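You operate a simulated robot arm through the tools that you are given. There is no shell and no other tool.

Carry out the task below with a simulated two-armed robot. There is one attempt and no reset: what you move stays moved.

## Task
Replace the wrong number in the log with the card's and lock it.
Fine: unlock first; press CLEAR once; ENTER saves.

It is judged by the outcome, as a careful person would: the job done as asked, and still so three seconds after it is handed in. It fails if anything else is knocked over, pushed out of place, dropped, spilled or broken.

## Robot
Two 7-joint arms with fingered hands on one trunk that stands fixed in place. Base frame: the origin is at the foot of the trunk, x ahead of it, y to its left, z up; the work surface is at about z = 0.88. Readings come in m, rad, newtons and seconds.
The left shoulder is at [0.023, 0.125, 1.407], the right one opposite. With the tool pointing down near the work surface each hand reaches from about 0.1 to 0.74 m from the base axis, measured 20 degrees to its own side. Payload 3.6 kg a hand.
The TCP of each hand is the grasp point between the finger pads, 0.034 m short of the fingertips. In the tool frame z runs along the fingers and y along their closing line. The gripper opens to 0.116 m; its body begins 0.04 m behind the TCP. The gripper is a hand of 5 fingers: y runs from the thumb to the fingers, the wrist lies at [-0.016, -0.16, -0.164] in the tool frame, and closing takes about 1.5 s.
Orientation is that of the tool frame in the base frame, as a unit quaternion [w, x, y, z]. With the fingers straight down and the wrist toward the robot, the tool's x, y and z point along [0, 1, 0], [1, 0, 0] and [0, 0, -1] of the base frame.

## Interface
- The arms move only by the tool step_arm. It takes "left_series", "right_series" or both (then of equal length, played together; a hand with none holds still); each is text: rows parted by semicolons, each of 6 numbers parted by spaces: the turn, a rotation vector about the base's x, y, z in rad, then the shift along the base's x, y, z in m. In form: wx wy wz x y z; .... A call has 1 to 20 rows; each row shifts and turns the commanded pose from where the row before left it. "left_claw" and "right_claw" are, for a hand that has rows, the finger opening in m, from 0 to 0.116, set as the call begins (left out, the last holds). Each row takes 0.2 s and may step no farther than 0.05 m and 0.15 rad from the row before; otherwise, or with a gripper value out of range, the whole call is refused. Where a pose cannot be reached the arm comes as near as it can. A force on the tool above 50 N (or 10 N above the force at the start of the call, whichever is more), or a blocked arm, ends the call early, and 0.2 s more pass. Each finger travels about 0.153 m/s and halts on what it meets, pressing with about 31 N; the grip force reading is that of the motor and also rises with nothing between the fingers. The clock runs only during rows and for 0.2 s after the last one: add rows that do not move to give the fingers time. It gives the time, the measured TCP pose, the force on the tool (base axes), the opening and the grip force at its end, in the units of the frame above (readings bear some noise), with the torque about the TCP (base axes, N m) and any sound that the robot's microphone picked up.
- Cameras (640 x 400 px; columns grow to the right, rows downward): "scene" is now at [0.0915, 0.055, 1.6089]; the picture's right is [0.57, -0.82, 0.00], its down [-0.26, -0.18, -0.95] and it looks along [0.78, 0.54, -0.31] (base axes); focal length 335 px, centre (320, 200). "left" rides on the left gripper at [-0.069, -0.134, -0.11] in its tool frame; the picture's right is [-0.77, -0.19, 0.61], its down [0.59, -0.58, 0.57] and it looks along [0.25, 0.79, 0.55] (tool axes); focal length 256 px, centre (320, 200). "right" rides on the right gripper at [0.069, -0.134, -0.11] in its tool frame; the picture's right is [-0.77, 0.19, -0.61], its down [-0.59, -0.58, 0.56] and it looks along [-0.25, 0.79, 0.55] (tool axes); focal length 256 px, centre (320, 200). There is no depth. A picture from a camera that has moved, and an enlarged one, comes with that camera's place and axes in the base frame and with its lens.
- snapshot(camera): a new picture of that camera. The clock stands still meanwhile.
- slide_trunk(by): moves the trunk up (or, below 0, down) by that many m; the arms and the scene camera ride with it, the base frame stays. It gives what a move gives, with no picture.
- set_fingers(index, middle, ring, little, thumb_bend, thumb_turn, hand): sets how far each is bent, from 0 (flat) to 1 (curled in); at 0.3 the hand is open as for a grip, at 0.7 the pads meet at the TCP. One left out holds its place. A second passes; each finger stops where it meets its share of the squeeze, and holds until it gets a number again. A gripper value or a shape takes the hand back. It gives what a move gives, with no picture; readings hold the bend of each and the force on index, middle, ring, little, thumb and palm. thumb_turn goes from beside the hand (0) to across from the fingers (1), as for a grip.
- hand_shape(shape, hand): the hand has 5 fingers and takes this shape, open, in about a second: jaw (thumb against the fingers, like two jaws); tri (thumb and two fingers); tip (a fingertip pinch); poke (one finger out to press); point (the index stretched); flat (the hand flat); cup (the hand cupped); fist (a fist). The gripper value then closes the fingers along that shape, each until it touches; the sizes above hold for jaw. It gives what a move gives, with no picture.
- turn_head(pan, tilt): turns the head with the scene camera to pan (to the left, within 1.501 rad either way) and tilt (down, from -0.506 to 1.204), counted from straight ahead of the robot (the tilt from the chest, where the trunk bows). It gives what a move gives.
- enlarge(camera, box): a new picture of the part [left, top, right, bottom] of that camera's present view, enlarged. The clock stands still meanwhile.
- close_job(): hands the job in; it is judged then, once.

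Nothing tells you positions but the pictures and the camera data. Unless the task says otherwise, let go and move clear before handing in.

The tools are called after ">>>" by a JSON object that holds its "api" and its "payload". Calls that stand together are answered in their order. step_arm: Moves the arms, as the interface text tells. Its arguments: {"type":"object","properties":{"left_series":{"type":"string"},"left_claw":{"type":"number"},"right_series":{"type":"string"},"right_claw":{"type":"number"}},"required":[]} The other tools are called the same way: slide_trunk (by) moves the trunk up or down; hand_shape (shape, hand) gives the hand a shape; set_fingers (index, middle, ring, little, thumb_bend, thumb_turn, hand) moves the fingers one by one; turn_head (pan, tilt) turns the head that bears the scene camera; snapshot (camera) takes a picture; enlarge (camera, box) takes an enlarged picture of a part of a camera's view; close_job () hands the job in.

At the start:

```text
clock: 0.0
left_ee_pos: [0.3124, 0.4764, 1.4286]
left_tcp_rot: [0.001, 0.707, 0.707, 0.0]
left_ft_force: [-0.3, -0.9, -0.1]
left_torque: [0.0, 0.01, 0.03]
left_gripper_width: 0.1157
left_grip_force: 0.1
left_shape: jaw
left_bend: [0.3, 0.3, 0.3, 0.3, 0.3, 0.97]
left_finger forces: [0.1, 0.0, 0.0, 0.0, 0.1, 0.0]
right_ee_pos: [0.5755, 0.0747, 1.4438]
right_tcp_rot: [0.0, 0.706, 0.708, 0.0]
right_ft_force: [-0.8, 0.0, -0.6]
right_torque: [-0.04, 0.0, -0.03]
right_gripper_width: 0.1157
right_grip_force: 0.1
right_shape: jaw
right_bend: [0.3, 0.3, 0.3, 0.3, 0.3, 0.97]
right_finger forces: [0.0, 0.1, 0.0, 0.1, 0.1, 0.1]
trunk travel left (down, up): [-0.6, 0.162]
head pan, tilt (commanded): [0.602, 0.318]
```

scene: 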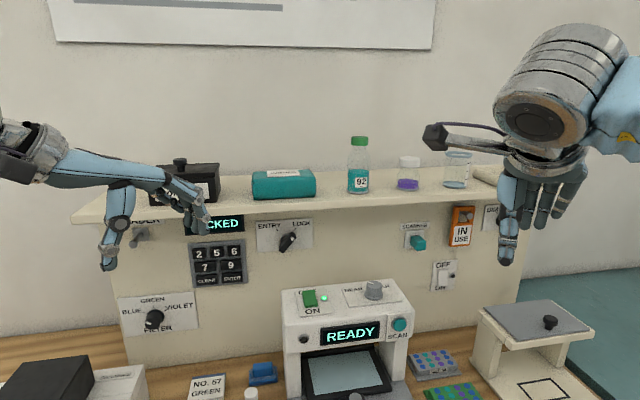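
right: 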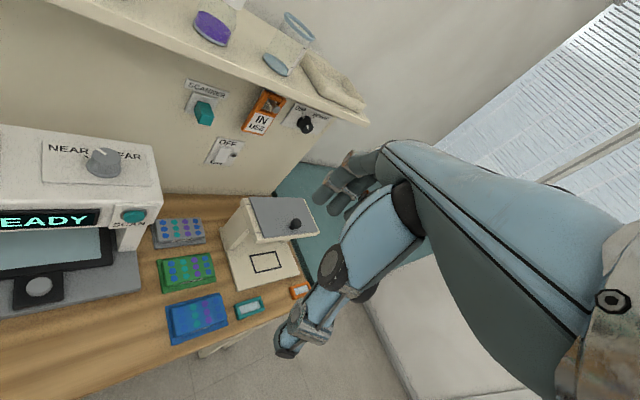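
left: 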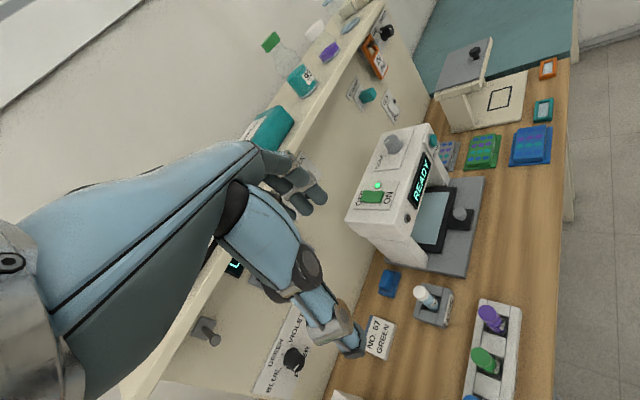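

I see a back panel with a display reading "...CKED", a keypad (2 5 6 7 9 CLEAR ENTER), an ENTRY/LOCK knob and a card "NO. 67 GREEN" on the bench. I'll look closer before moving anything.

>>> {"api": "enlarge", "payload": {"camera": "scene", "box": [110, 190, 330, 340]}}

>>> {"api": "enlarge", "payload": {"camera": "scene", "box": [0, 330, 320, 400]}}

>>> {"api": "enlarge", "payload": {"camera": "scene", "box": [380, 180, 540, 300]}}

```text
2.67 times, centred on (220, 265) of scene
camera zoom: at [0.0915, 0.055, 1.6089], right [0.57, -0.82, 0.0], down [-0.26, -0.18, -0.95], along [0.78, 0.54, -0.31], focal length 894 px, centre (587, 27)
```

zoom: 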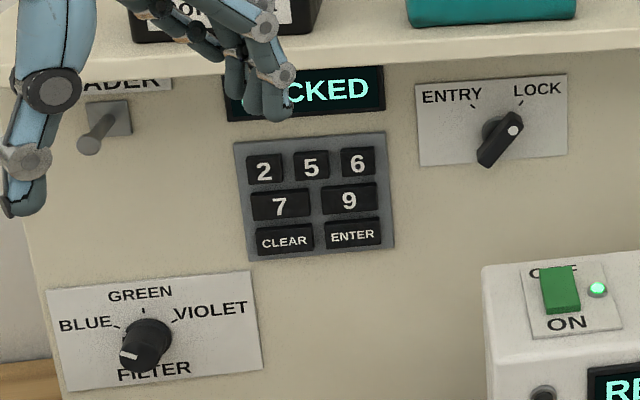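

```text
2.00 times, centred on (160, 365) of scene
camera zoom: at [0.0915, 0.055, 1.6089], right [0.57, -0.82, 0.0], down [-0.26, -0.18, -0.95], along [0.78, 0.54, -0.31], focal length 670 px, centre (640, -130)
```

zoom: 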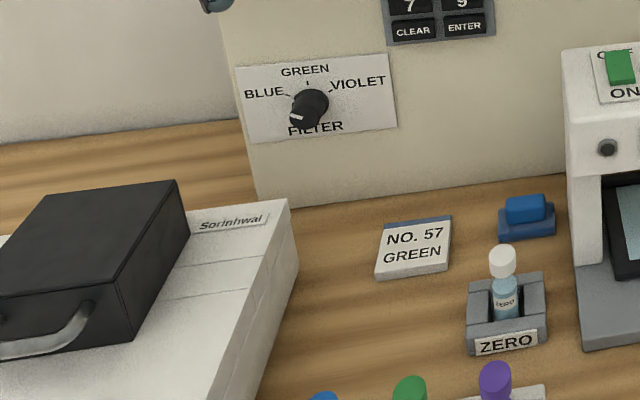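

```text
3.33 times, centred on (460, 240) of scene
camera zoom: at [0.0915, 0.055, 1.6089], right [0.57, -0.82, 0.0], down [-0.26, -0.18, -0.95], along [0.78, 0.54, -0.31], focal length 1117 px, centre (-147, 67)
```

zoom: 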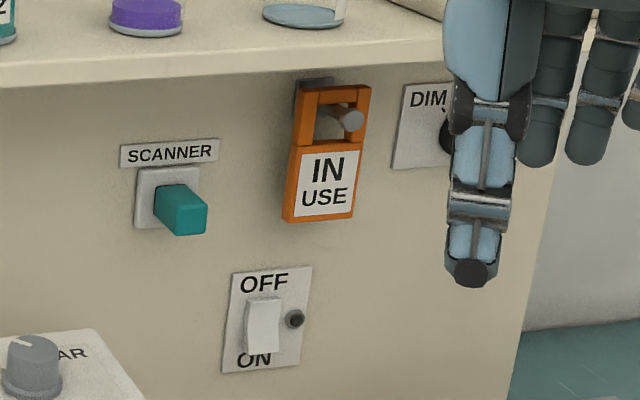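

>>> {"api": "enlarge", "payload": {"camera": "scene", "box": [180, 365, 236, 400]}}

>>> {"api": "enlarge", "payload": {"camera": "left", "box": [350, 300, 414, 370]}}

>>> {"api": "turn_head", "payload": {"pan": 0.9, "tilt": 0.5}}

>>> {"api": "snapshot", "payload": {"camera": "scene"}}

```text
11.43 times, centred on (208, 382) of scene
camera zoom: at [0.0915, 0.055, 1.6089], right [0.57, -0.82, 0.0], down [-0.26, -0.18, -0.95], along [0.78, 0.54, -0.31], focal length 3831 px, centre (1600, -1886)
```

zoom: 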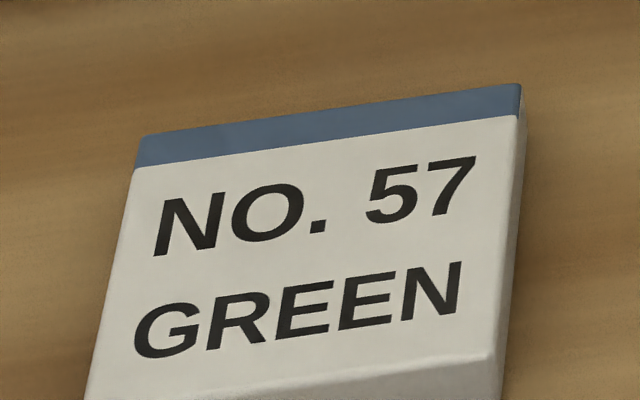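

```text
5.71 times, centred on (382, 335) of left
camera zoom: at [0.179, 0.4085, 1.539], right [-0.19, -0.77, -0.61], down [-0.58, 0.59, -0.57], along [0.79, 0.25, -0.55], focal length 1463 px, centre (-34, -571)
```

zoom: 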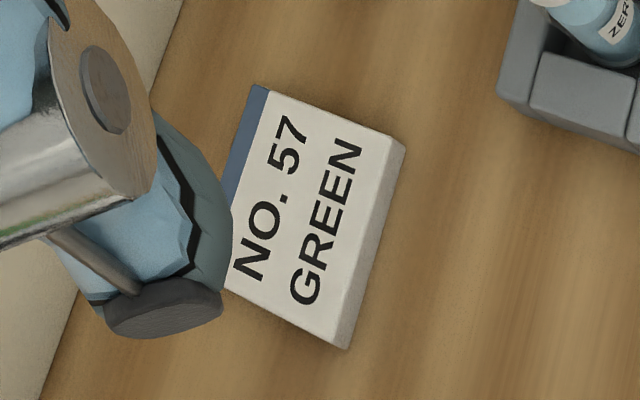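

```text
clock: 0.8
left_ee_pos: [0.3129, 0.4766, 1.4286]
left_tcp_rot: [0.0, 0.708, 0.707, -0.001]
left_ft_force: [0.0, 0.2, -0.2]
left_torque: [0.01, 0.0, 0.02]
left_gripper_width: 0.1158
left_grip_force: 0.0
left_shape: jaw
left_bend: [0.3, 0.3, 0.3, 0.3, 0.3, 0.97]
left_finger forces: [0.0, 0.0, 0.1, 0.0, 0.0, 0.0]
right_ee_pos: [0.5752, 0.0755, 1.4437]
right_tcp_rot: [0.0, 0.707, 0.708, -0.001]
right_ft_force: [-0.3, -0.2, 0.3]
right_torque: [0.01, -0.02, -0.02]
right_gripper_width: 0.1159
right_grip_force: 0.0
right_shape: jaw
right_bend: [0.3, 0.3, 0.3, 0.3, 0.3, 0.97]
right_finger forces: [0.0, 0.0, 0.1, 0.1, 0.0, 0.1]
trunk travel left (down, up): [-0.6, 0.162]
head pan, tilt (commanded): [0.901, 0.499]
```

```text
taken
camera scene: at [0.0713, 0.0733, 1.5923], right [0.78, -0.62, 0.0], down [-0.3, -0.38, -0.88], along [0.55, 0.69, -0.48], focal length 335 px, centre (320, 200)
```

scene: 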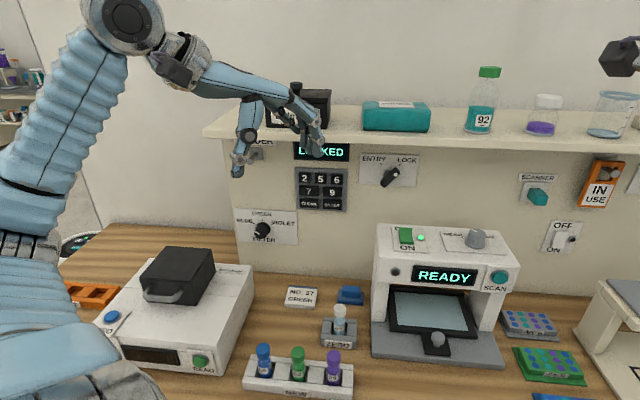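

The card clearly reads NO. 57 GREEN. Next I take detailed views of the panel from the new head position to work out its geometry.

>>> {"api": "enlarge", "payload": {"camera": "scene", "box": [280, 135, 440, 235]}}

>>> {"api": "enlarge", "payload": {"camera": "scene", "box": [200, 80, 440, 230]}}

>>> {"api": "enlarge", "payload": {"camera": "scene", "box": [220, 190, 420, 320]}}

>>> {"api": "enlarge", "payload": {"camera": "left", "box": [160, 160, 400, 400]}}

```text
4.00 times, centred on (360, 185) of scene
camera zoom: at [0.0713, 0.0733, 1.5923], right [0.78, -0.62, 0.0], down [-0.3, -0.38, -0.88], along [0.55, 0.69, -0.48], focal length 1341 px, centre (160, 260)
```

zoom: 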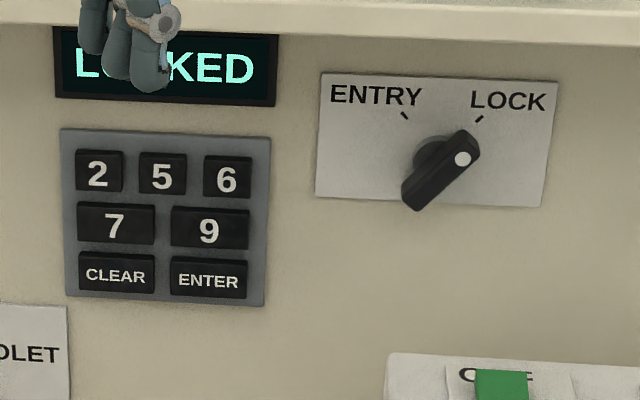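

```text
2.67 times, centred on (320, 155) of scene
camera zoom: at [0.0713, 0.0733, 1.5923], right [0.78, -0.62, 0.0], down [-0.3, -0.38, -0.88], along [0.55, 0.69, -0.48], focal length 894 px, centre (320, 320)
```

zoom: 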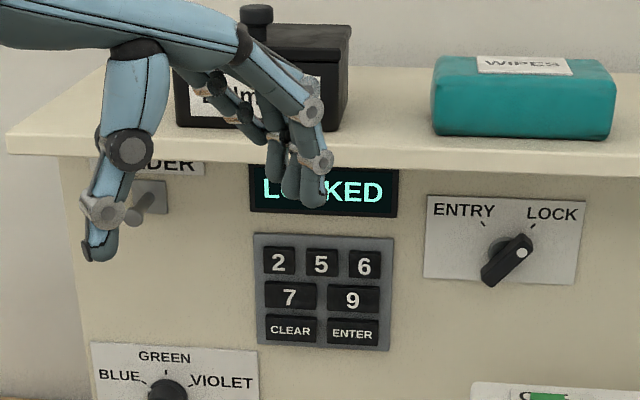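

```text
3.08 times, centred on (320, 255) of scene
camera zoom: at [0.0713, 0.0733, 1.5923], right [0.78, -0.62, 0.0], down [-0.3, -0.38, -0.88], along [0.55, 0.69, -0.48], focal length 1032 px, centre (320, 31)
```

zoom: 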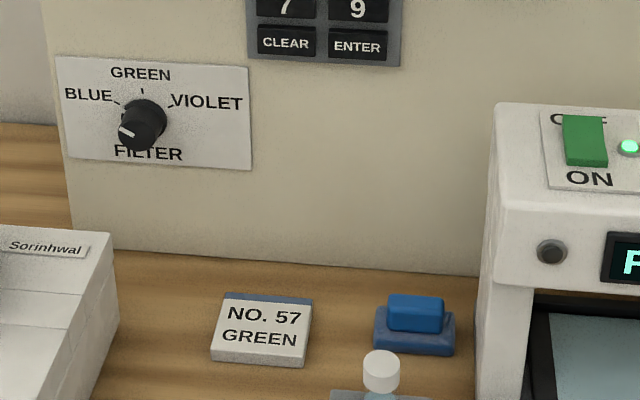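

```text
1.67 times, centred on (280, 280) of left
camera zoom: at [0.1791, 0.4084, 1.5391], right [-0.19, -0.77, -0.61], down [-0.58, 0.59, -0.57], along [0.79, 0.25, -0.55], focal length 427 px, centre (387, 67)
```

zoom: 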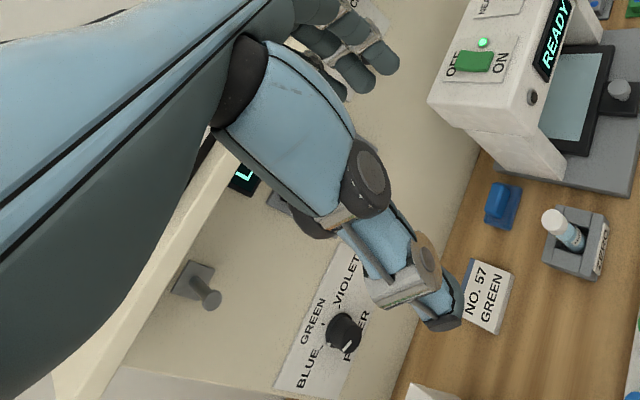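

The panel stands at about 45° to the base, its plane roughly 0.90 m out. The keypad is near [0.56, 0.70, 1.18] and the knob near [0.69, 0.57, 1.24]. I'll give the left hand its poke shape, then turn it to face the panel.

>>> {"api": "hand_shape", "payload": {"shape": "poke", "hand": "left"}}

>>> {"api": "step_arm", "payload": {"left_series": "0 0 0.1309 0 0 -0.02; 0 0 0.1309 0 0 -0.02; 0 0 0.1309 0 0 -0.02; 0 0 0.1309 0 0 -0.02; 0 0 0.1309 0 0 -0.02; 0 0 0.1309 0 0 -0.02; 0.0926 -0.0926 0 0 0 -0.01; 0.0926 -0.0926 0 0 0 -0.01; 0.0926 -0.0926 0 0 0 -0.01; 0.0926 -0.0926 0 0 0 -0.01; 0.0926 -0.0926 0 0 0 -0.01; 0.0926 -0.0926 0 0 0 -0.01"}}

>>> {"api": "snapshot", "payload": {"camera": "scene"}}

>>> {"api": "snapshot", "payload": {"camera": "left"}}

```text
clock: 1.7
left_ee_pos: [0.3127, 0.4768, 1.429]
left_tcp_rot: [-0.001, 0.707, 0.707, 0.001]
left_ft_force: [-0.4, -0.8, -1.0]
left_torque: [0.01, -0.01, 0.02]
left_gripper_width: 0.0001
left_grip_force: 0.1
left_shape: poke
left_bend: [0.7, 0.7, 0.98, 0.98, 0.0, 1.0]
left_finger forces: [0.0, 0.0, 0.0, 0.0, 0.0, 0.1]
right_ee_pos: [0.5758, 0.0747, 1.4437]
right_tcp_rot: [0.0, 0.706, 0.708, -0.001]
right_ft_force: [-0.3, 0.3, -0.2]
right_torque: [-0.01, 0.0, 0.01]
right_gripper_width: 0.1159
right_grip_force: 0.1
right_shape: jaw
right_bend: [0.3, 0.3, 0.3, 0.3, 0.3, 0.97]
right_finger forces: [0.1, 0.0, 0.0, 0.1, 0.0, 0.1]
trunk travel left (down, up): [-0.6, 0.162]
head pan, tilt (commanded): [0.901, 0.499]
```

```text
clock: 4.3
left_ee_pos: [0.3294, 0.5006, 1.2526]
left_tcp_rot: [0.149, 0.352, 0.853, 0.355]
left_ft_force: [0.5, 0.5, -0.4]
left_torque: [-0.05, 0.0, -0.02]
left_gripper_width: 0.0002
left_grip_force: 0.1
left_shape: poke
left_bend: [0.7, 0.7, 0.98, 0.98, 0.0, 1.0]
left_finger forces: [0.1, 0.1, 0.1, 0.1, 0.0, 0.1]
left hand out of reach, approached as far as the arm can: row 7, 8, 9
right_ee_pos: [0.5745, 0.0762, 1.4434]
right_tcp_rot: [0.0, 0.707, 0.707, 0.0]
right_ft_force: [-1.4, 1.2, -0.3]
right_torque: [0.0, 0.0, 0.01]
right_gripper_width: 0.1158
right_grip_force: 0.1
right_shape: jaw
right_bend: [0.3, 0.3, 0.3, 0.3, 0.3, 0.97]
right_finger forces: [0.0, 0.0, 0.0, 0.0, 0.0, 0.1]
trunk travel left (down, up): [-0.6, 0.162]
head pan, tilt (commanded): [0.901, 0.499]
```

```text
taken
camera scene: at [0.07, 0.0744, 1.5922], right [0.78, -0.62, 0.0], down [-0.3, -0.38, -0.88], along [0.55, 0.69, -0.48], focal length 335 px, centre (320, 200)
```

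scene: 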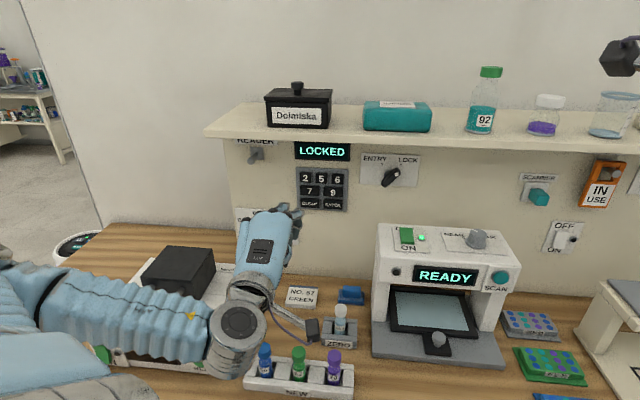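

```text
taken
camera left: at [0.257, 0.3293, 1.2355], right [0.76, -0.33, -0.56], down [-0.42, 0.41, -0.81], along [0.5, 0.85, 0.17], focal length 256 px, centre (320, 200)
```

left: 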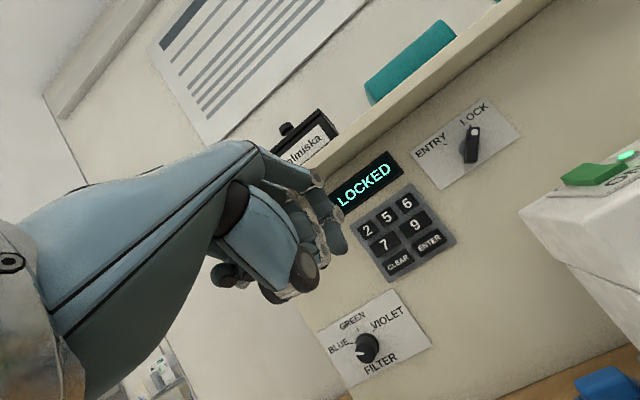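

The hand now faces the panel with the palm level. I'll try the point shape and check where the index fingertip ends up.

>>> {"api": "hand_shape", "payload": {"shape": "point", "hand": "left"}}

>>> {"api": "snapshot", "payload": {"camera": "left"}}

>>> {"api": "enlarge", "payload": {"camera": "scene", "box": [200, 120, 440, 270]}}

>>> {"api": "snapshot", "payload": {"camera": "right"}}

```text
clock: 5.2
left_ee_pos: [0.3306, 0.498, 1.2526]
left_tcp_rot: [0.146, 0.353, 0.854, 0.353]
left_ft_force: [-0.1, -0.5, 1.0]
left_torque: [-0.03, -0.03, 0.01]
left_gripper_width: 0.1079
left_grip_force: 0.1
left_shape: point
left_bend: [0.08, 1.0, 1.0, 1.0, 1.0, 0.88]
left_finger forces: [0.0, 0.1, 0.0, 0.0, 0.0, 0.0]
right_ee_pos: [0.5748, 0.0748, 1.4442]
right_tcp_rot: [0.0, 0.708, 0.707, 0.0]
right_ft_force: [0.4, 1.5, 0.4]
right_torque: [0.01, 0.01, -0.01]
right_gripper_width: 0.1159
right_grip_force: 0.2
right_shape: jaw
right_bend: [0.3, 0.3, 0.3, 0.3, 0.3, 0.97]
right_finger forces: [0.0, 0.0, 0.0, 0.0, 0.0, 0.0]
trunk travel left (down, up): [-0.6, 0.162]
head pan, tilt (commanded): [0.901, 0.499]
```

```text
taken
camera left: at [0.2577, 0.3286, 1.2358], right [0.76, -0.33, -0.56], down [-0.42, 0.41, -0.81], along [0.5, 0.85, 0.17], focal length 256 px, centre (320, 200)
```

left: 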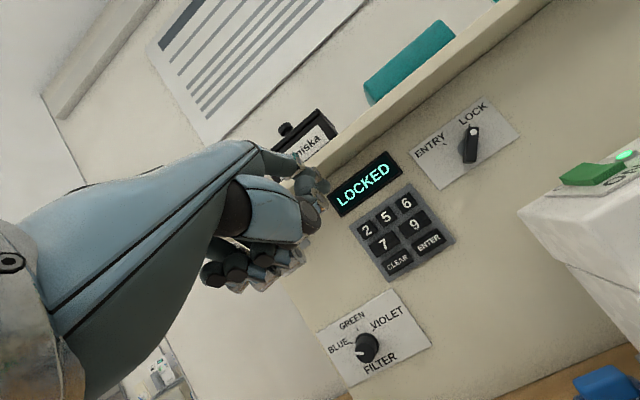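

```text
2.67 times, centred on (320, 195) of scene
camera zoom: at [0.071, 0.0734, 1.5922], right [0.78, -0.62, 0.0], down [-0.3, -0.38, -0.88], along [0.55, 0.69, -0.48], focal length 894 px, centre (320, 213)
```

zoom: 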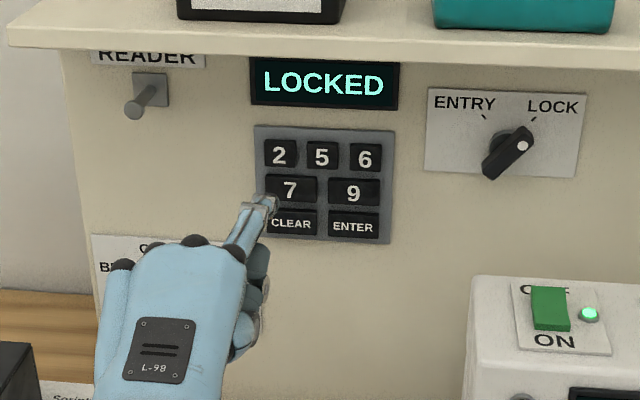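

```text
taken
camera right: at [0.4414, 0.1435, 1.5538], right [0.19, -0.77, 0.61], down [-0.58, -0.59, -0.56], along [0.8, -0.25, -0.55], focal length 256 px, centre (320, 200)
```

right: 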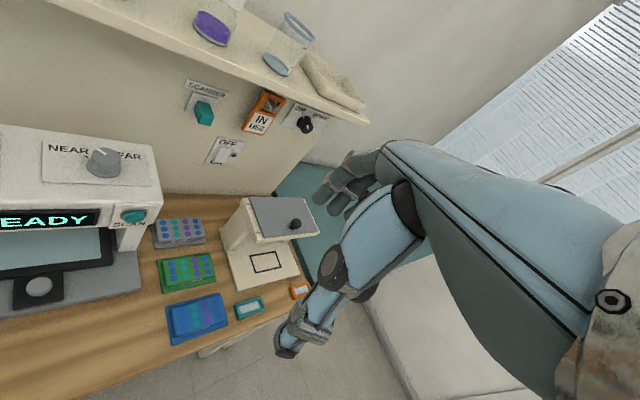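

>>> {"api": "enlarge", "payload": {"camera": "left", "box": [240, 120, 400, 260]}}

>>> {"api": "enlarge", "payload": {"camera": "scene", "box": [270, 160, 350, 220]}}

```text
2.86 times, centred on (320, 190) of left
camera zoom: at [0.2577, 0.3286, 1.2358], right [0.76, -0.33, -0.56], down [-0.42, 0.41, -0.81], along [0.5, 0.85, 0.17], focal length 731 px, centre (320, 229)
```

zoom: 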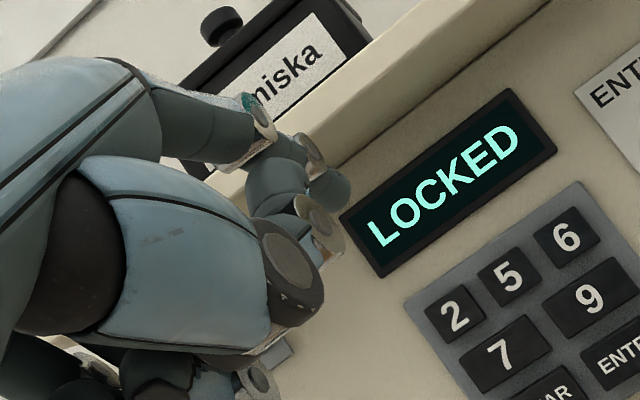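

```text
6.67 times, centred on (310, 190) of scene
camera zoom: at [0.071, 0.0734, 1.5922], right [0.78, -0.62, 0.0], down [-0.3, -0.38, -0.88], along [0.55, 0.69, -0.48], focal length 2235 px, centre (387, 267)
```

zoom: 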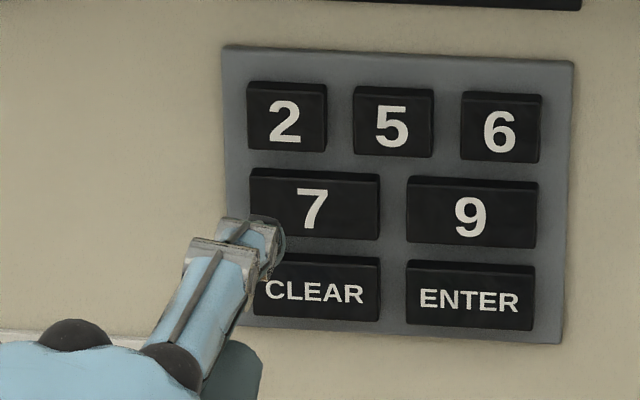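

The index is stretched, with its tip near [0.40, 0.54, 1.29], pointing almost straight at the panel. I'll look at the ENTRY/LOCK knob from the wrist camera to fix its axis and how far it sticks out.

>>> {"api": "enlarge", "payload": {"camera": "left", "box": [400, 80, 540, 200]}}

>>> {"api": "enlarge", "payload": {"camera": "scene", "box": [350, 140, 430, 200]}}

```text
3.33 times, centred on (470, 140) of left
camera zoom: at [0.2577, 0.3286, 1.2358], right [0.76, -0.33, -0.56], down [-0.42, 0.41, -0.81], along [0.5, 0.85, 0.17], focal length 853 px, centre (-180, 400)
```

zoom: 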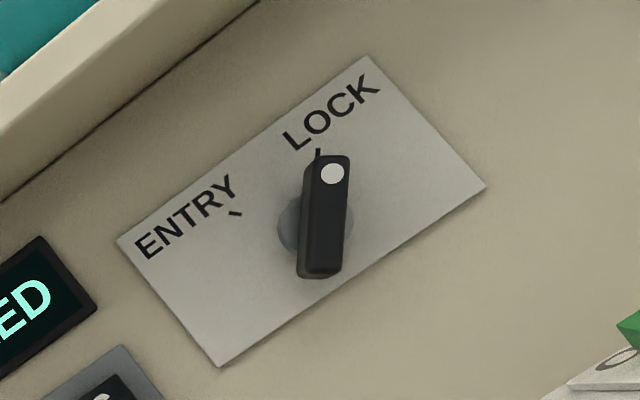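

```text
6.67 times, centred on (390, 170) of scene
camera zoom: at [0.071, 0.0734, 1.5922], right [0.78, -0.62, 0.0], down [-0.3, -0.38, -0.88], along [0.55, 0.69, -0.48], focal length 2235 px, centre (-147, 400)
```

zoom: 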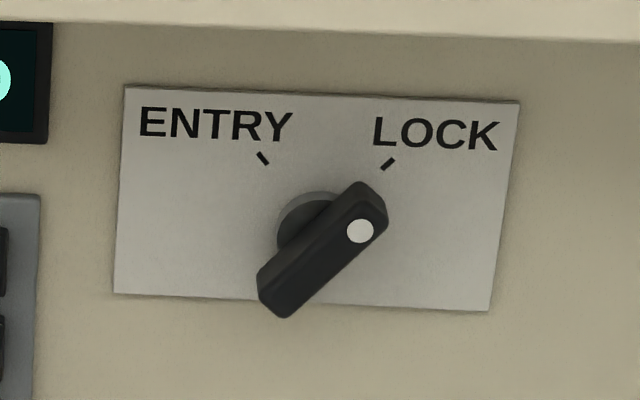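

The knob plate lies at n≈0.902 m out, and the handle front is about 35 mm proud of it. Its axis is near r=0.084, z=1.245 along the panel, and it points to LOCK. I'll bring the index to the right of the handle, short of it, and check.

>>> {"api": "step_arm", "payload": {"left_series": "0 0 0 0.0258 -0.0258 -0.0078; 0 0 0 0.0258 -0.0258 -0.0078; 0 0 0 0.0258 -0.0258 -0.0078; 0 0 0 0.0258 -0.0258 -0.0078; 0 0 0 0.0258 -0.0258 -0.0078; 0 0 0 0.0258 -0.0258 -0.0078; 0 0 0 0.0274 0.0274 0; 0 0 0 0.0274 0.0274 0; 0 0 0 0.0274 0.0274 0; 0 0 0 0.0274 0.0274 0; 0 0 0 0 0 0"}}

>>> {"api": "snapshot", "payload": {"camera": "scene"}}

>>> {"api": "enlarge", "payload": {"camera": "scene", "box": [340, 130, 440, 205]}}

>>> {"api": "snapshot", "payload": {"camera": "left"}}

```text
clock: 7.6
left_ee_pos: [0.5954, 0.4561, 1.2038]
left_tcp_rot: [0.147, 0.353, 0.853, 0.355]
left_ft_force: [-0.5, -0.5, 0.3]
left_torque: [0.0, -0.02, -0.01]
left_gripper_width: 0.108
left_grip_force: 0.0
left_shape: point
left_bend: [0.08, 1.0, 1.0, 1.0, 1.0, 0.88]
left_finger forces: [0.0, 0.1, 0.0, 0.1, 0.0, 0.0]
right_ee_pos: [0.5737, 0.0735, 1.4447]
right_tcp_rot: [0.001, 0.706, 0.708, 0.0]
right_ft_force: [0.0, 0.1, 0.5]
right_torque: [0.03, 0.02, -0.02]
right_gripper_width: 0.1159
right_grip_force: 0.0
right_shape: jaw
right_bend: [0.3, 0.3, 0.3, 0.3, 0.3, 0.97]
right_finger forces: [0.0, 0.0, 0.0, 0.0, 0.0, 0.1]
trunk travel left (down, up): [-0.6, 0.162]
head pan, tilt (commanded): [0.901, 0.499]
```

```text
taken
camera scene: at [0.0705, 0.0724, 1.5923], right [0.78, -0.62, 0.0], down [-0.3, -0.38, -0.88], along [0.55, 0.69, -0.48], focal length 335 px, centre (320, 200)
```

scene: 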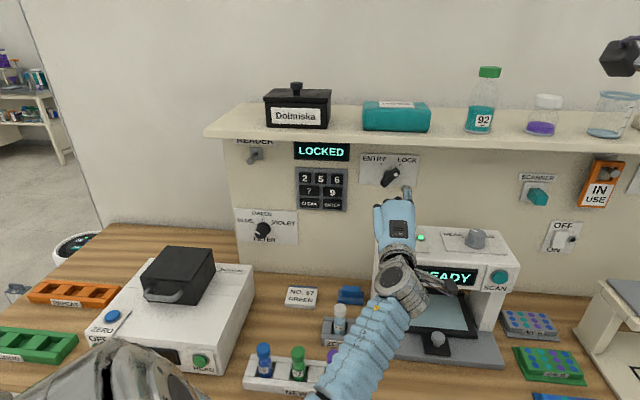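

```text
5.33 times, centred on (390, 168) of scene
camera zoom: at [0.0705, 0.0724, 1.5923], right [0.78, -0.62, 0.0], down [-0.3, -0.38, -0.88], along [0.55, 0.69, -0.48], focal length 1788 px, centre (-53, 373)
```

zoom: 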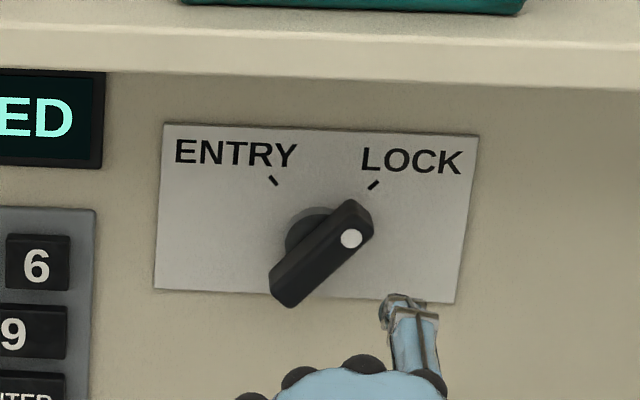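

```text
taken
camera left: at [0.5225, 0.2866, 1.1866], right [0.76, -0.33, -0.56], down [-0.42, 0.41, -0.81], along [0.5, 0.85, 0.17], focal length 256 px, centre (320, 200)
```

left: 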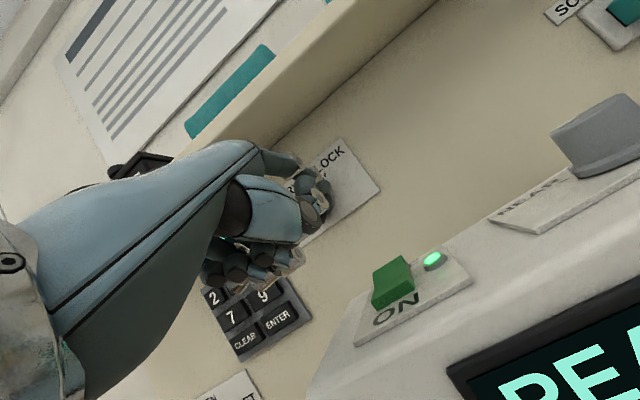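

The fingertip is where I computed: right of the handle and about 45 mm short of its front face. I'll advance straight in partway and check alignment.

>>> {"api": "step_arm", "payload": {"left_series": "0 0 0 0.0141 0.0141 0; 0 0 0 0.0141 0.0141 0; 0 0 0 0 0 0"}}

>>> {"api": "enlarge", "payload": {"camera": "scene", "box": [340, 130, 440, 205]}}

>>> {"api": "enlarge", "payload": {"camera": "left", "box": [240, 100, 420, 260]}}

```text
clock: 8.4
left_ee_pos: [0.6245, 0.4839, 1.2049]
left_tcp_rot: [0.147, 0.354, 0.853, 0.354]
left_ft_force: [-0.4, -0.5, 0.1]
left_torque: [-0.01, 0.02, 0.01]
left_gripper_width: 0.1079
left_grip_force: 0.1
left_shape: point
left_bend: [0.08, 1.0, 1.0, 1.0, 1.0, 0.88]
left_finger forces: [0.1, 0.1, 0.1, 0.1, 0.0, 0.0]
right_ee_pos: [0.5749, 0.0742, 1.4436]
right_tcp_rot: [0.0, 0.707, 0.708, 0.0]
right_ft_force: [-1.7, 0.5, -0.7]
right_torque: [0.0, -0.01, -0.04]
right_gripper_width: 0.1158
right_grip_force: 0.0
right_shape: jaw
right_bend: [0.3, 0.3, 0.3, 0.3, 0.3, 0.97]
right_finger forces: [0.0, 0.1, 0.0, 0.0, 0.0, 0.1]
trunk travel left (down, up): [-0.6, 0.162]
head pan, tilt (commanded): [0.901, 0.499]
```

```text
5.33 times, centred on (390, 168) of scene
camera zoom: at [0.071, 0.0729, 1.5923], right [0.78, -0.62, 0.0], down [-0.3, -0.38, -0.88], along [0.55, 0.69, -0.48], focal length 1788 px, centre (-53, 373)
```

zoom: 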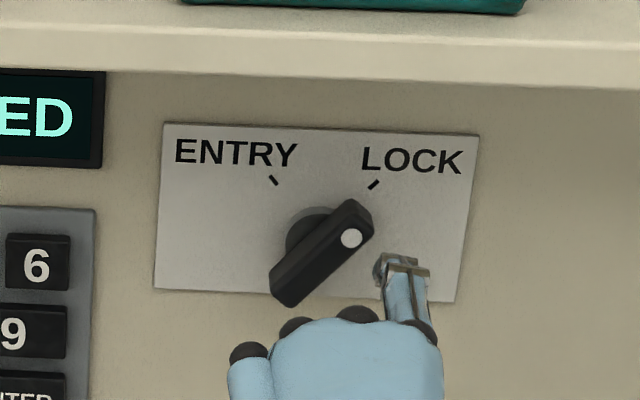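

```text
2.50 times, centred on (330, 180) of left
camera zoom: at [0.5505, 0.3135, 1.1882], right [0.76, -0.33, -0.56], down [-0.42, 0.41, -0.81], along [0.5, 0.85, 0.17], focal length 640 px, centre (295, 250)
```

zoom: 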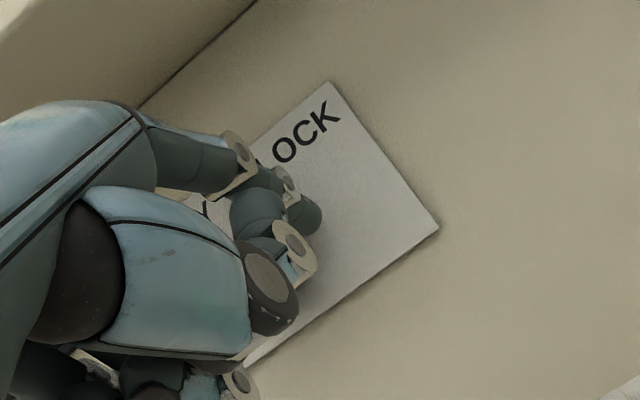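

Clearance to the handle is about 15 mm. I'll push the fingertip in beside the handle, staying clear of the plate, then check the force reading before sweeping.

>>> {"api": "step_arm", "payload": {"left_series": "0 0 0 0.0095 0.0095 0; 0 0 0 0.0095 0.0095 0; 0 0 0 0 0 0"}}

>>> {"api": "enlarge", "payload": {"camera": "scene", "box": [340, 130, 440, 205]}}

```text
clock: 9.2
left_ee_pos: [0.6423, 0.5006, 1.2049]
left_tcp_rot: [0.146, 0.353, 0.853, 0.355]
left_ft_force: [-0.8, -0.1, 0.0]
left_torque: [0.0, -0.03, 0.0]
left_gripper_width: 0.1084
left_grip_force: 0.1
left_shape: point
left_bend: [0.08, 1.0, 1.0, 1.0, 1.0, 0.88]
left_finger forces: [0.0, 0.1, 0.0, 0.0, 0.1, 0.0]
right_ee_pos: [0.5753, 0.0739, 1.4434]
right_tcp_rot: [0.0, 0.707, 0.707, 0.0]
right_ft_force: [0.4, -0.7, -0.3]
right_torque: [0.0, 0.01, -0.01]
right_gripper_width: 0.1161
right_grip_force: 0.2
right_shape: jaw
right_bend: [0.3, 0.3, 0.3, 0.3, 0.3, 0.97]
right_finger forces: [0.0, 0.0, 0.0, 0.0, 0.0, 0.0]
trunk travel left (down, up): [-0.6, 0.162]
head pan, tilt (commanded): [0.901, 0.499]
```

```text
5.33 times, centred on (390, 168) of scene
camera zoom: at [0.0711, 0.0729, 1.5923], right [0.78, -0.62, 0.0], down [-0.3, -0.38, -0.88], along [0.55, 0.69, -0.48], focal length 1788 px, centre (-53, 373)
```

zoom: 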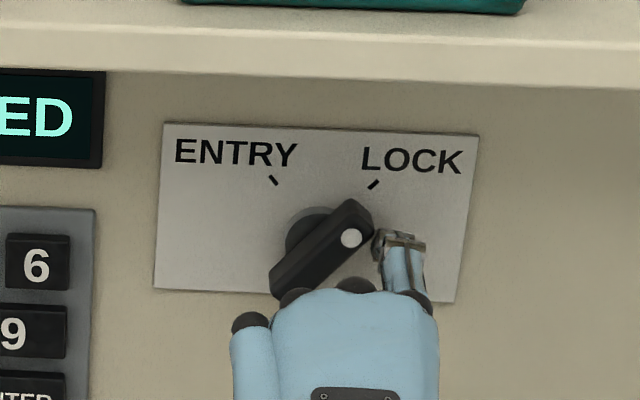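

No contact yet, and the tip is beside the handle. Now I'll sweep it counter-clockwise in an arc around the knob axis toward ENTRY, the first half first.

>>> {"api": "step_arm", "payload": {"left_series": "0 0 0 -0.0030 0.0030 0.0045; 0 0 0 -0.0030 0.0030 0.0045; 0 0 0 -0.0025 0.0025 0.0095; 0 0 0 -0.0042 0.0042 0.0065; 0 0 0 0 0 0"}}

>>> {"api": "enlarge", "payload": {"camera": "scene", "box": [340, 130, 440, 205]}}

```text
clock: 10.4
left_ee_pos: [0.6303, 0.5151, 1.2298]
left_tcp_rot: [0.146, 0.354, 0.854, 0.353]
left_ft_force: [0.2, 0.3, -0.1]
left_torque: [-0.01, 0.0, 0.04]
left_gripper_width: 0.1079
left_grip_force: 0.1
left_shape: point
left_bend: [0.08, 1.0, 1.0, 1.0, 1.0, 0.88]
left_finger forces: [0.0, 0.0, 0.0, 0.1, 0.0, 0.1]
right_ee_pos: [0.5755, 0.0736, 1.4432]
right_tcp_rot: [0.0, 0.707, 0.707, 0.0]
right_ft_force: [0.1, 0.1, -0.6]
right_torque: [0.03, 0.01, -0.02]
right_gripper_width: 0.1157
right_grip_force: 0.1
right_shape: jaw
right_bend: [0.3, 0.3, 0.3, 0.3, 0.3, 0.97]
right_finger forces: [0.0, 0.0, 0.0, 0.0, 0.0, 0.0]
trunk travel left (down, up): [-0.6, 0.162]
head pan, tilt (commanded): [0.901, 0.499]
```

```text
5.33 times, centred on (390, 168) of scene
camera zoom: at [0.0716, 0.0729, 1.5922], right [0.78, -0.62, 0.0], down [-0.3, -0.38, -0.88], along [0.54, 0.69, -0.48], focal length 1788 px, centre (-53, 373)
```

zoom: 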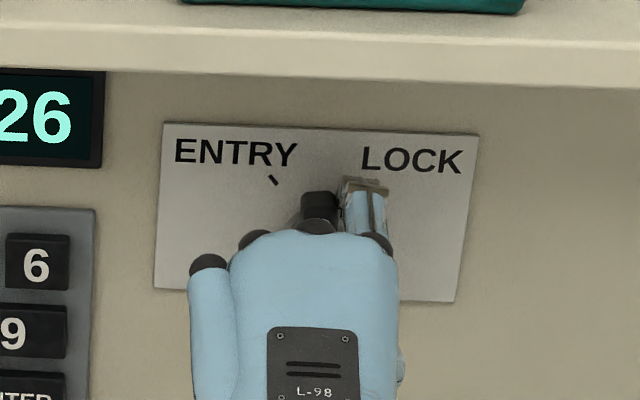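

The handle is now about vertical and the display has changed to a number ending in 26. I'll continue the arc to the ENTRY mark.

>>> {"api": "step_arm", "payload": {"left_series": "0 0 0 -0.0057 0.0057 0.004; 0 0 0 -0.0050 0.0050 0.001; 0 0 0 -0.0042 0.0042 -0.0005; 0 0 0 -0.0028 0.0028 -0.0015; 0 0 0 0 0 0"}}

>>> {"api": "enlarge", "payload": {"camera": "scene", "box": [290, 130, 430, 235]}}

```text
clock: 11.6
left_ee_pos: [0.6144, 0.5309, 1.2347]
left_tcp_rot: [0.147, 0.354, 0.853, 0.355]
left_ft_force: [2.1, -2.7, 1.4]
left_torque: [0.12, 0.01, -0.21]
left_gripper_width: 0.0
left_grip_force: 0.0
left_shape: point
left_bend: [0.08, 1.0, 1.0, 1.0, 1.0, 0.88]
left_finger forces: [2.4, 0.0, 0.1, 0.0, 0.0, 0.0]
right_ee_pos: [0.5753, 0.0723, 1.4433]
right_tcp_rot: [-0.001, 0.707, 0.707, -0.001]
right_ft_force: [0.2, -0.2, 0.2]
right_torque: [0.02, 0.02, -0.01]
right_gripper_width: 0.1158
right_grip_force: 0.2
right_shape: jaw
right_bend: [0.3, 0.3, 0.3, 0.3, 0.3, 0.97]
right_finger forces: [0.1, 0.0, 0.0, 0.0, 0.0, 0.0]
trunk travel left (down, up): [-0.6, 0.162]
head pan, tilt (commanded): [0.901, 0.499]
```

```text
3.81 times, centred on (360, 182) of scene
camera zoom: at [0.0718, 0.0724, 1.5923], right [0.78, -0.62, 0.0], down [-0.3, -0.37, -0.88], along [0.55, 0.69, -0.48], focal length 1277 px, centre (168, 267)
```

zoom: 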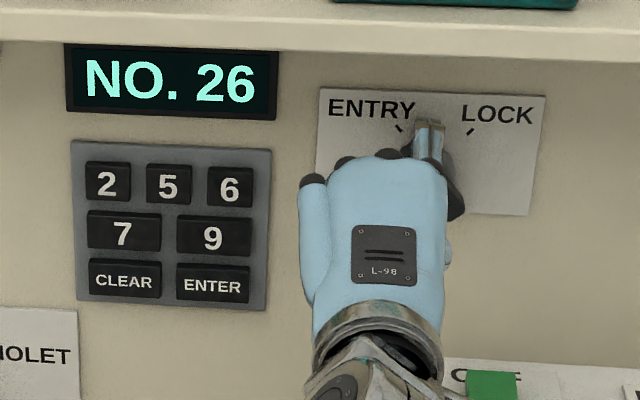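

The display reads NO. 26, the wrong entry, so the log is unlocked. I'll ease off the handle, back straight out, and check the knob stays at ENTRY.

>>> {"api": "step_arm", "payload": {"left_series": "0 0 0 0.0040 -0.0040 0.002; 0 0 0 -0.0250 -0.0250 0; 0 0 0 -0.0250 -0.0250 0; 0 0 0 -0.0250 -0.0250 0; 0 0 0 0 0 0"}}

>>> {"api": "enlarge", "payload": {"camera": "scene", "box": [290, 130, 430, 235]}}

```text
clock: 12.8
left_ee_pos: [0.5411, 0.453, 1.2376]
left_tcp_rot: [0.146, 0.353, 0.854, 0.353]
left_ft_force: [1.3, 0.5, 0.0]
left_torque: [0.01, 0.0, 0.0]
left_gripper_width: 0.0001
left_grip_force: 0.0
left_shape: point
left_bend: [0.08, 1.0, 1.0, 1.0, 1.0, 0.88]
left_finger forces: [0.0, 0.1, 0.0, 0.1, 0.1, 0.0]
right_ee_pos: [0.5764, 0.0739, 1.4445]
right_tcp_rot: [0.0, 0.706, 0.708, -0.001]
right_ft_force: [-0.3, 0.4, -0.4]
right_torque: [0.0, 0.02, 0.01]
right_gripper_width: 0.1161
right_grip_force: 0.0
right_shape: jaw
right_bend: [0.3, 0.3, 0.3, 0.3, 0.3, 0.97]
right_finger forces: [0.0, 0.0, 0.0, 0.0, 0.0, 0.0]
trunk travel left (down, up): [-0.6, 0.162]
head pan, tilt (commanded): [0.901, 0.499]
```

```text
3.81 times, centred on (360, 182) of scene
camera zoom: at [0.0718, 0.0735, 1.5922], right [0.78, -0.62, 0.0], down [-0.3, -0.38, -0.88], along [0.54, 0.69, -0.48], focal length 1277 px, centre (168, 267)
```

zoom: 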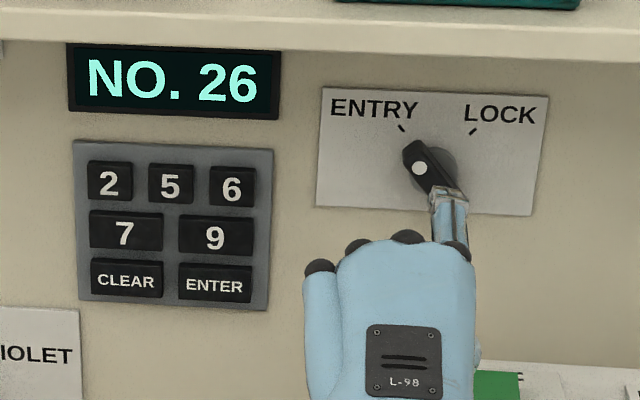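

The knob sits at ENTRY and the display shows NO. 26. Next is CLEAR, at about r=-0.122, z=1.147, with key faces near n=0.888. I'll slide left and down in front of it without touching and check.

>>> {"api": "step_arm", "payload": {"left_series": "0 0 0 -0.0286 0.0286 -0.008; 0 0 0 -0.0286 0.0286 -0.008; 0 0 0 -0.0286 0.0286 -0.012; 0 0 0 -0.0286 0.0286 -0.016; 0 0 0 -0.0286 0.0286 -0.016; 0 0 0 0 0 -0.022; 0 0 0 0 0 -0.022; 0 0 0 0 0 -0.0216; 0 0 0 0 0 0"}}

>>> {"api": "snapshot", "payload": {"camera": "scene"}}

>>> {"api": "enlarge", "payload": {"camera": "scene", "box": [270, 140, 370, 215]}}

>>> {"api": "snapshot", "payload": {"camera": "left"}}

```text
clock: 14.8
left_ee_pos: [0.3991, 0.5964, 1.1107]
left_tcp_rot: [0.147, 0.353, 0.854, 0.354]
left_ft_force: [-0.1, 0.5, -0.1]
left_torque: [0.02, -0.02, -0.02]
left_gripper_width: 0.0
left_grip_force: 0.0
left_shape: point
left_bend: [0.08, 1.0, 1.0, 1.0, 1.0, 0.88]
left_finger forces: [0.1, 0.1, 0.0, 0.1, 0.1, 0.0]
right_ee_pos: [0.5754, 0.0749, 1.4434]
right_tcp_rot: [0.0, 0.707, 0.707, 0.0]
right_ft_force: [0.2, -0.3, -0.7]
right_torque: [-0.05, -0.01, 0.05]
right_gripper_width: 0.1159
right_grip_force: 0.0
right_shape: jaw
right_bend: [0.3, 0.3, 0.3, 0.3, 0.3, 0.97]
right_finger forces: [0.0, 0.0, 0.0, 0.0, 0.1, 0.1]
trunk travel left (down, up): [-0.6, 0.162]
head pan, tilt (commanded): [0.901, 0.499]
```

```text
taken
camera scene: at [0.071, 0.0729, 1.5923], right [0.78, -0.62, 0.0], down [-0.3, -0.38, -0.88], along [0.55, 0.69, -0.48], focal length 335 px, centre (320, 200)
```

scene: 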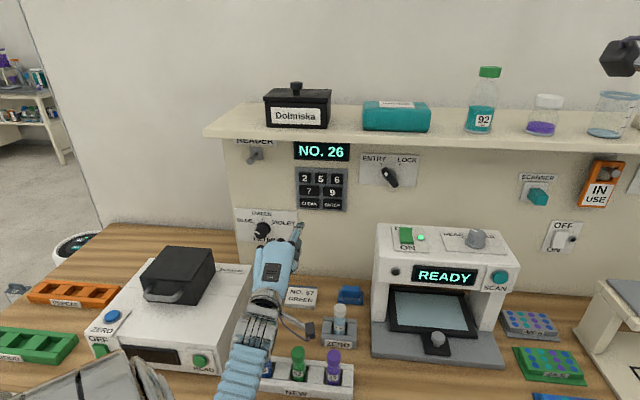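

```text
5.33 times, centred on (320, 178) of scene
camera zoom: at [0.071, 0.0729, 1.5923], right [0.78, -0.62, 0.0], down [-0.3, -0.38, -0.88], along [0.55, 0.69, -0.48], focal length 1788 px, centre (320, 320)
```

zoom: 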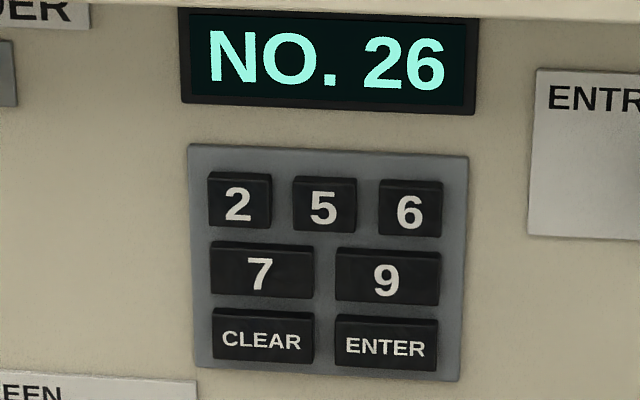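

```text
taken
camera left: at [0.3252, 0.4266, 1.0937], right [0.76, -0.33, -0.56], down [-0.42, 0.41, -0.81], along [0.5, 0.85, 0.17], focal length 256 px, centre (320, 200)
```

left: 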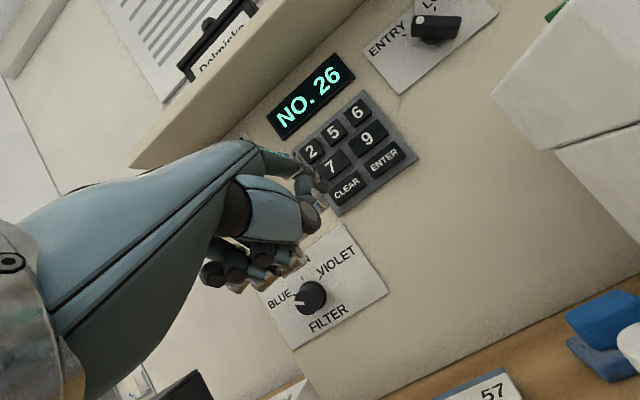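

The tip is lined up with CLEAR, about 10 cm away. I'll advance most of the way and check alignment before pressing.

>>> {"api": "step_arm", "payload": {"left_series": "0 0 0 0.0156 0.0156 0; 0 0 0 0.0156 0.0156 0; 0 0 0 0.0156 0.0156 0; 0 0 0 0.0100 0.0100 0; 0 0 0 0 0 0"}}

>>> {"api": "enlarge", "payload": {"camera": "scene", "box": [270, 140, 370, 215]}}

>>> {"api": "enlarge", "payload": {"camera": "left", "box": [220, 100, 420, 260]}}

```text
clock: 16.0
left_ee_pos: [0.4546, 0.6523, 1.1089]
left_tcp_rot: [0.146, 0.353, 0.854, 0.353]
left_ft_force: [-0.1, -0.1, 0.4]
left_torque: [-0.03, 0.0, -0.01]
left_gripper_width: 0.0
left_grip_force: 0.0
left_shape: point
left_bend: [0.08, 1.0, 1.0, 1.0, 1.0, 0.88]
left_finger forces: [0.0, 0.0, 0.2, 0.0, 0.0, 0.0]
right_ee_pos: [0.5744, 0.0743, 1.4443]
right_tcp_rot: [-0.001, 0.707, 0.708, -0.001]
right_ft_force: [-0.4, 0.0, -0.6]
right_torque: [0.0, 0.01, -0.02]
right_gripper_width: 0.1159
right_grip_force: 0.0
right_shape: jaw
right_bend: [0.3, 0.3, 0.3, 0.3, 0.3, 0.97]
right_finger forces: [0.0, 0.0, 0.0, 0.1, 0.1, 0.0]
trunk travel left (down, up): [-0.6, 0.162]
head pan, tilt (commanded): [0.901, 0.499]
```

```text
5.33 times, centred on (320, 178) of scene
camera zoom: at [0.0709, 0.0728, 1.5923], right [0.78, -0.62, 0.0], down [-0.3, -0.38, -0.88], along [0.55, 0.69, -0.48], focal length 1788 px, centre (320, 320)
```

zoom: 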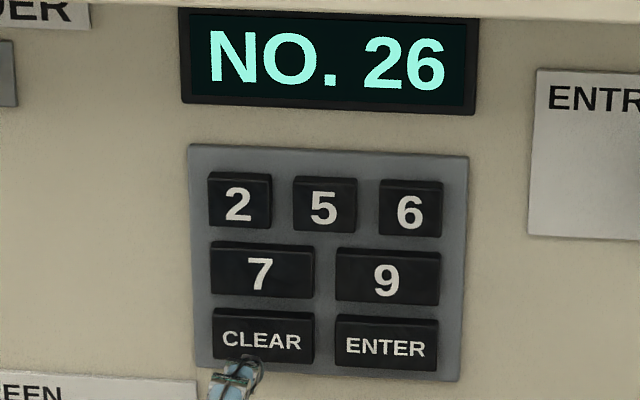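

```text
2.50 times, centred on (320, 180) of left
camera zoom: at [0.3812, 0.4821, 1.0914], right [0.76, -0.33, -0.56], down [-0.42, 0.41, -0.81], along [0.5, 0.85, 0.17], focal length 640 px, centre (320, 250)
```

zoom: 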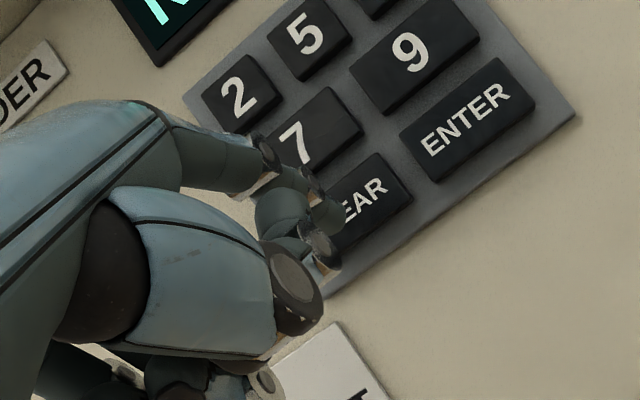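

Alignment on CLEAR is good, with the tip just below the label at about 25 mm range and rising into its centre as it closes. I'll press in slowly with small rows.

>>> {"api": "step_arm", "payload": {"left_series": "0 0 0 0.0057 0.0057 0.0005; 0 0 0 0.0042 0.0042 0.0005; 0 0 0 0.0028 0.0028 0; 0 0 0 0.0028 0.0028 0"}}

>>> {"api": "enlarge", "payload": {"camera": "scene", "box": [270, 140, 370, 215]}}

```text
clock: 17.0
left_ee_pos: [0.4707, 0.6681, 1.1105]
left_tcp_rot: [0.148, 0.353, 0.853, 0.354]
left_ft_force: [-2.3, -1.6, -0.3]
left_torque: [0.09, -0.09, -0.05]
left_gripper_width: 0.1081
left_grip_force: 0.1
left_shape: point
left_bend: [0.09, 1.0, 1.0, 1.0, 1.0, 0.88]
left_finger forces: [2.5, 0.0, 0.0, 0.0, 0.0, 0.0]
right_ee_pos: [0.5755, 0.0734, 1.444]
right_tcp_rot: [0.001, 0.706, 0.708, 0.0]
right_ft_force: [0.4, -0.3, 0.0]
right_torque: [0.02, -0.01, 0.04]
right_gripper_width: 0.1158
right_grip_force: 0.0
right_shape: jaw
right_bend: [0.3, 0.3, 0.3, 0.3, 0.3, 0.97]
right_finger forces: [0.0, 0.0, 0.0, 0.1, 0.1, 0.0]
trunk travel left (down, up): [-0.6, 0.162]
head pan, tilt (commanded): [0.901, 0.499]
heard: click
```

```text
5.33 times, centred on (320, 178) of scene
camera zoom: at [0.0706, 0.0724, 1.5923], right [0.78, -0.62, 0.0], down [-0.3, -0.38, -0.88], along [0.55, 0.69, -0.48], focal length 1788 px, centre (320, 320)
```

zoom: 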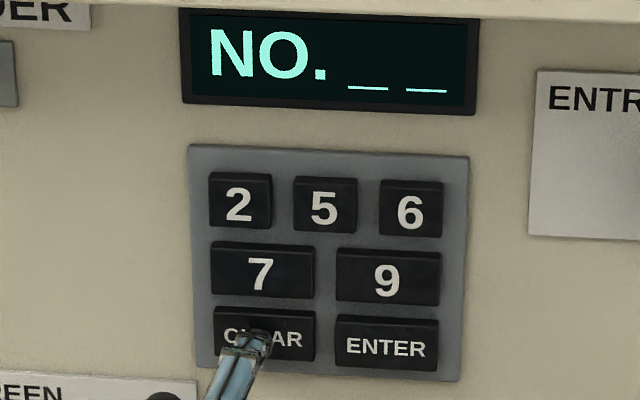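

CLEAR clicked once and the display shows NO. _ _. I'll back straight off, then move in front of key 5.

>>> {"api": "step_arm", "payload": {"left_series": "0 0 0 -0.0095 -0.0095 0; 0 0 0 -0.0095 -0.0095 0; 0 0 0 -0.0095 -0.0095 0; 0 0 0 0.0072 -0.0072 0.0255; 0 0 0 0.0072 -0.0072 0.0255; 0 0 0 0.0072 -0.0072 0.0255; 0 0 0 0 0 0"}}

>>> {"api": "enlarge", "payload": {"camera": "scene", "box": [270, 140, 370, 215]}}

```text
clock: 18.6
left_ee_pos: [0.4636, 0.6174, 1.1864]
left_tcp_rot: [0.146, 0.354, 0.854, 0.353]
left_ft_force: [-0.2, 0.9, 0.4]
left_torque: [0.0, 0.01, 0.02]
left_gripper_width: 0.1081
left_grip_force: 0.1
left_shape: point
left_bend: [0.08, 1.0, 1.0, 1.0, 1.0, 0.88]
left_finger forces: [0.1, 0.0, 0.0, 0.0, 0.1, 0.0]
right_ee_pos: [0.5748, 0.0746, 1.4436]
right_tcp_rot: [0.001, 0.707, 0.707, 0.0]
right_ft_force: [0.1, 1.1, -0.5]
right_torque: [-0.01, -0.02, -0.02]
right_gripper_width: 0.1158
right_grip_force: 0.1
right_shape: jaw
right_bend: [0.3, 0.3, 0.3, 0.3, 0.3, 0.97]
right_finger forces: [0.0, 0.1, 0.0, 0.0, 0.0, 0.1]
trunk travel left (down, up): [-0.6, 0.162]
head pan, tilt (commanded): [0.901, 0.499]
```

```text
5.33 times, centred on (320, 178) of scene
camera zoom: at [0.0711, 0.0733, 1.5922], right [0.78, -0.62, 0.0], down [-0.3, -0.38, -0.88], along [0.55, 0.69, -0.48], focal length 1788 px, centre (320, 320)
```

zoom: 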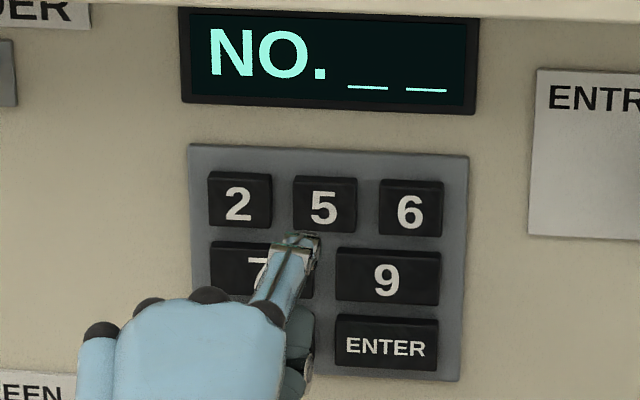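

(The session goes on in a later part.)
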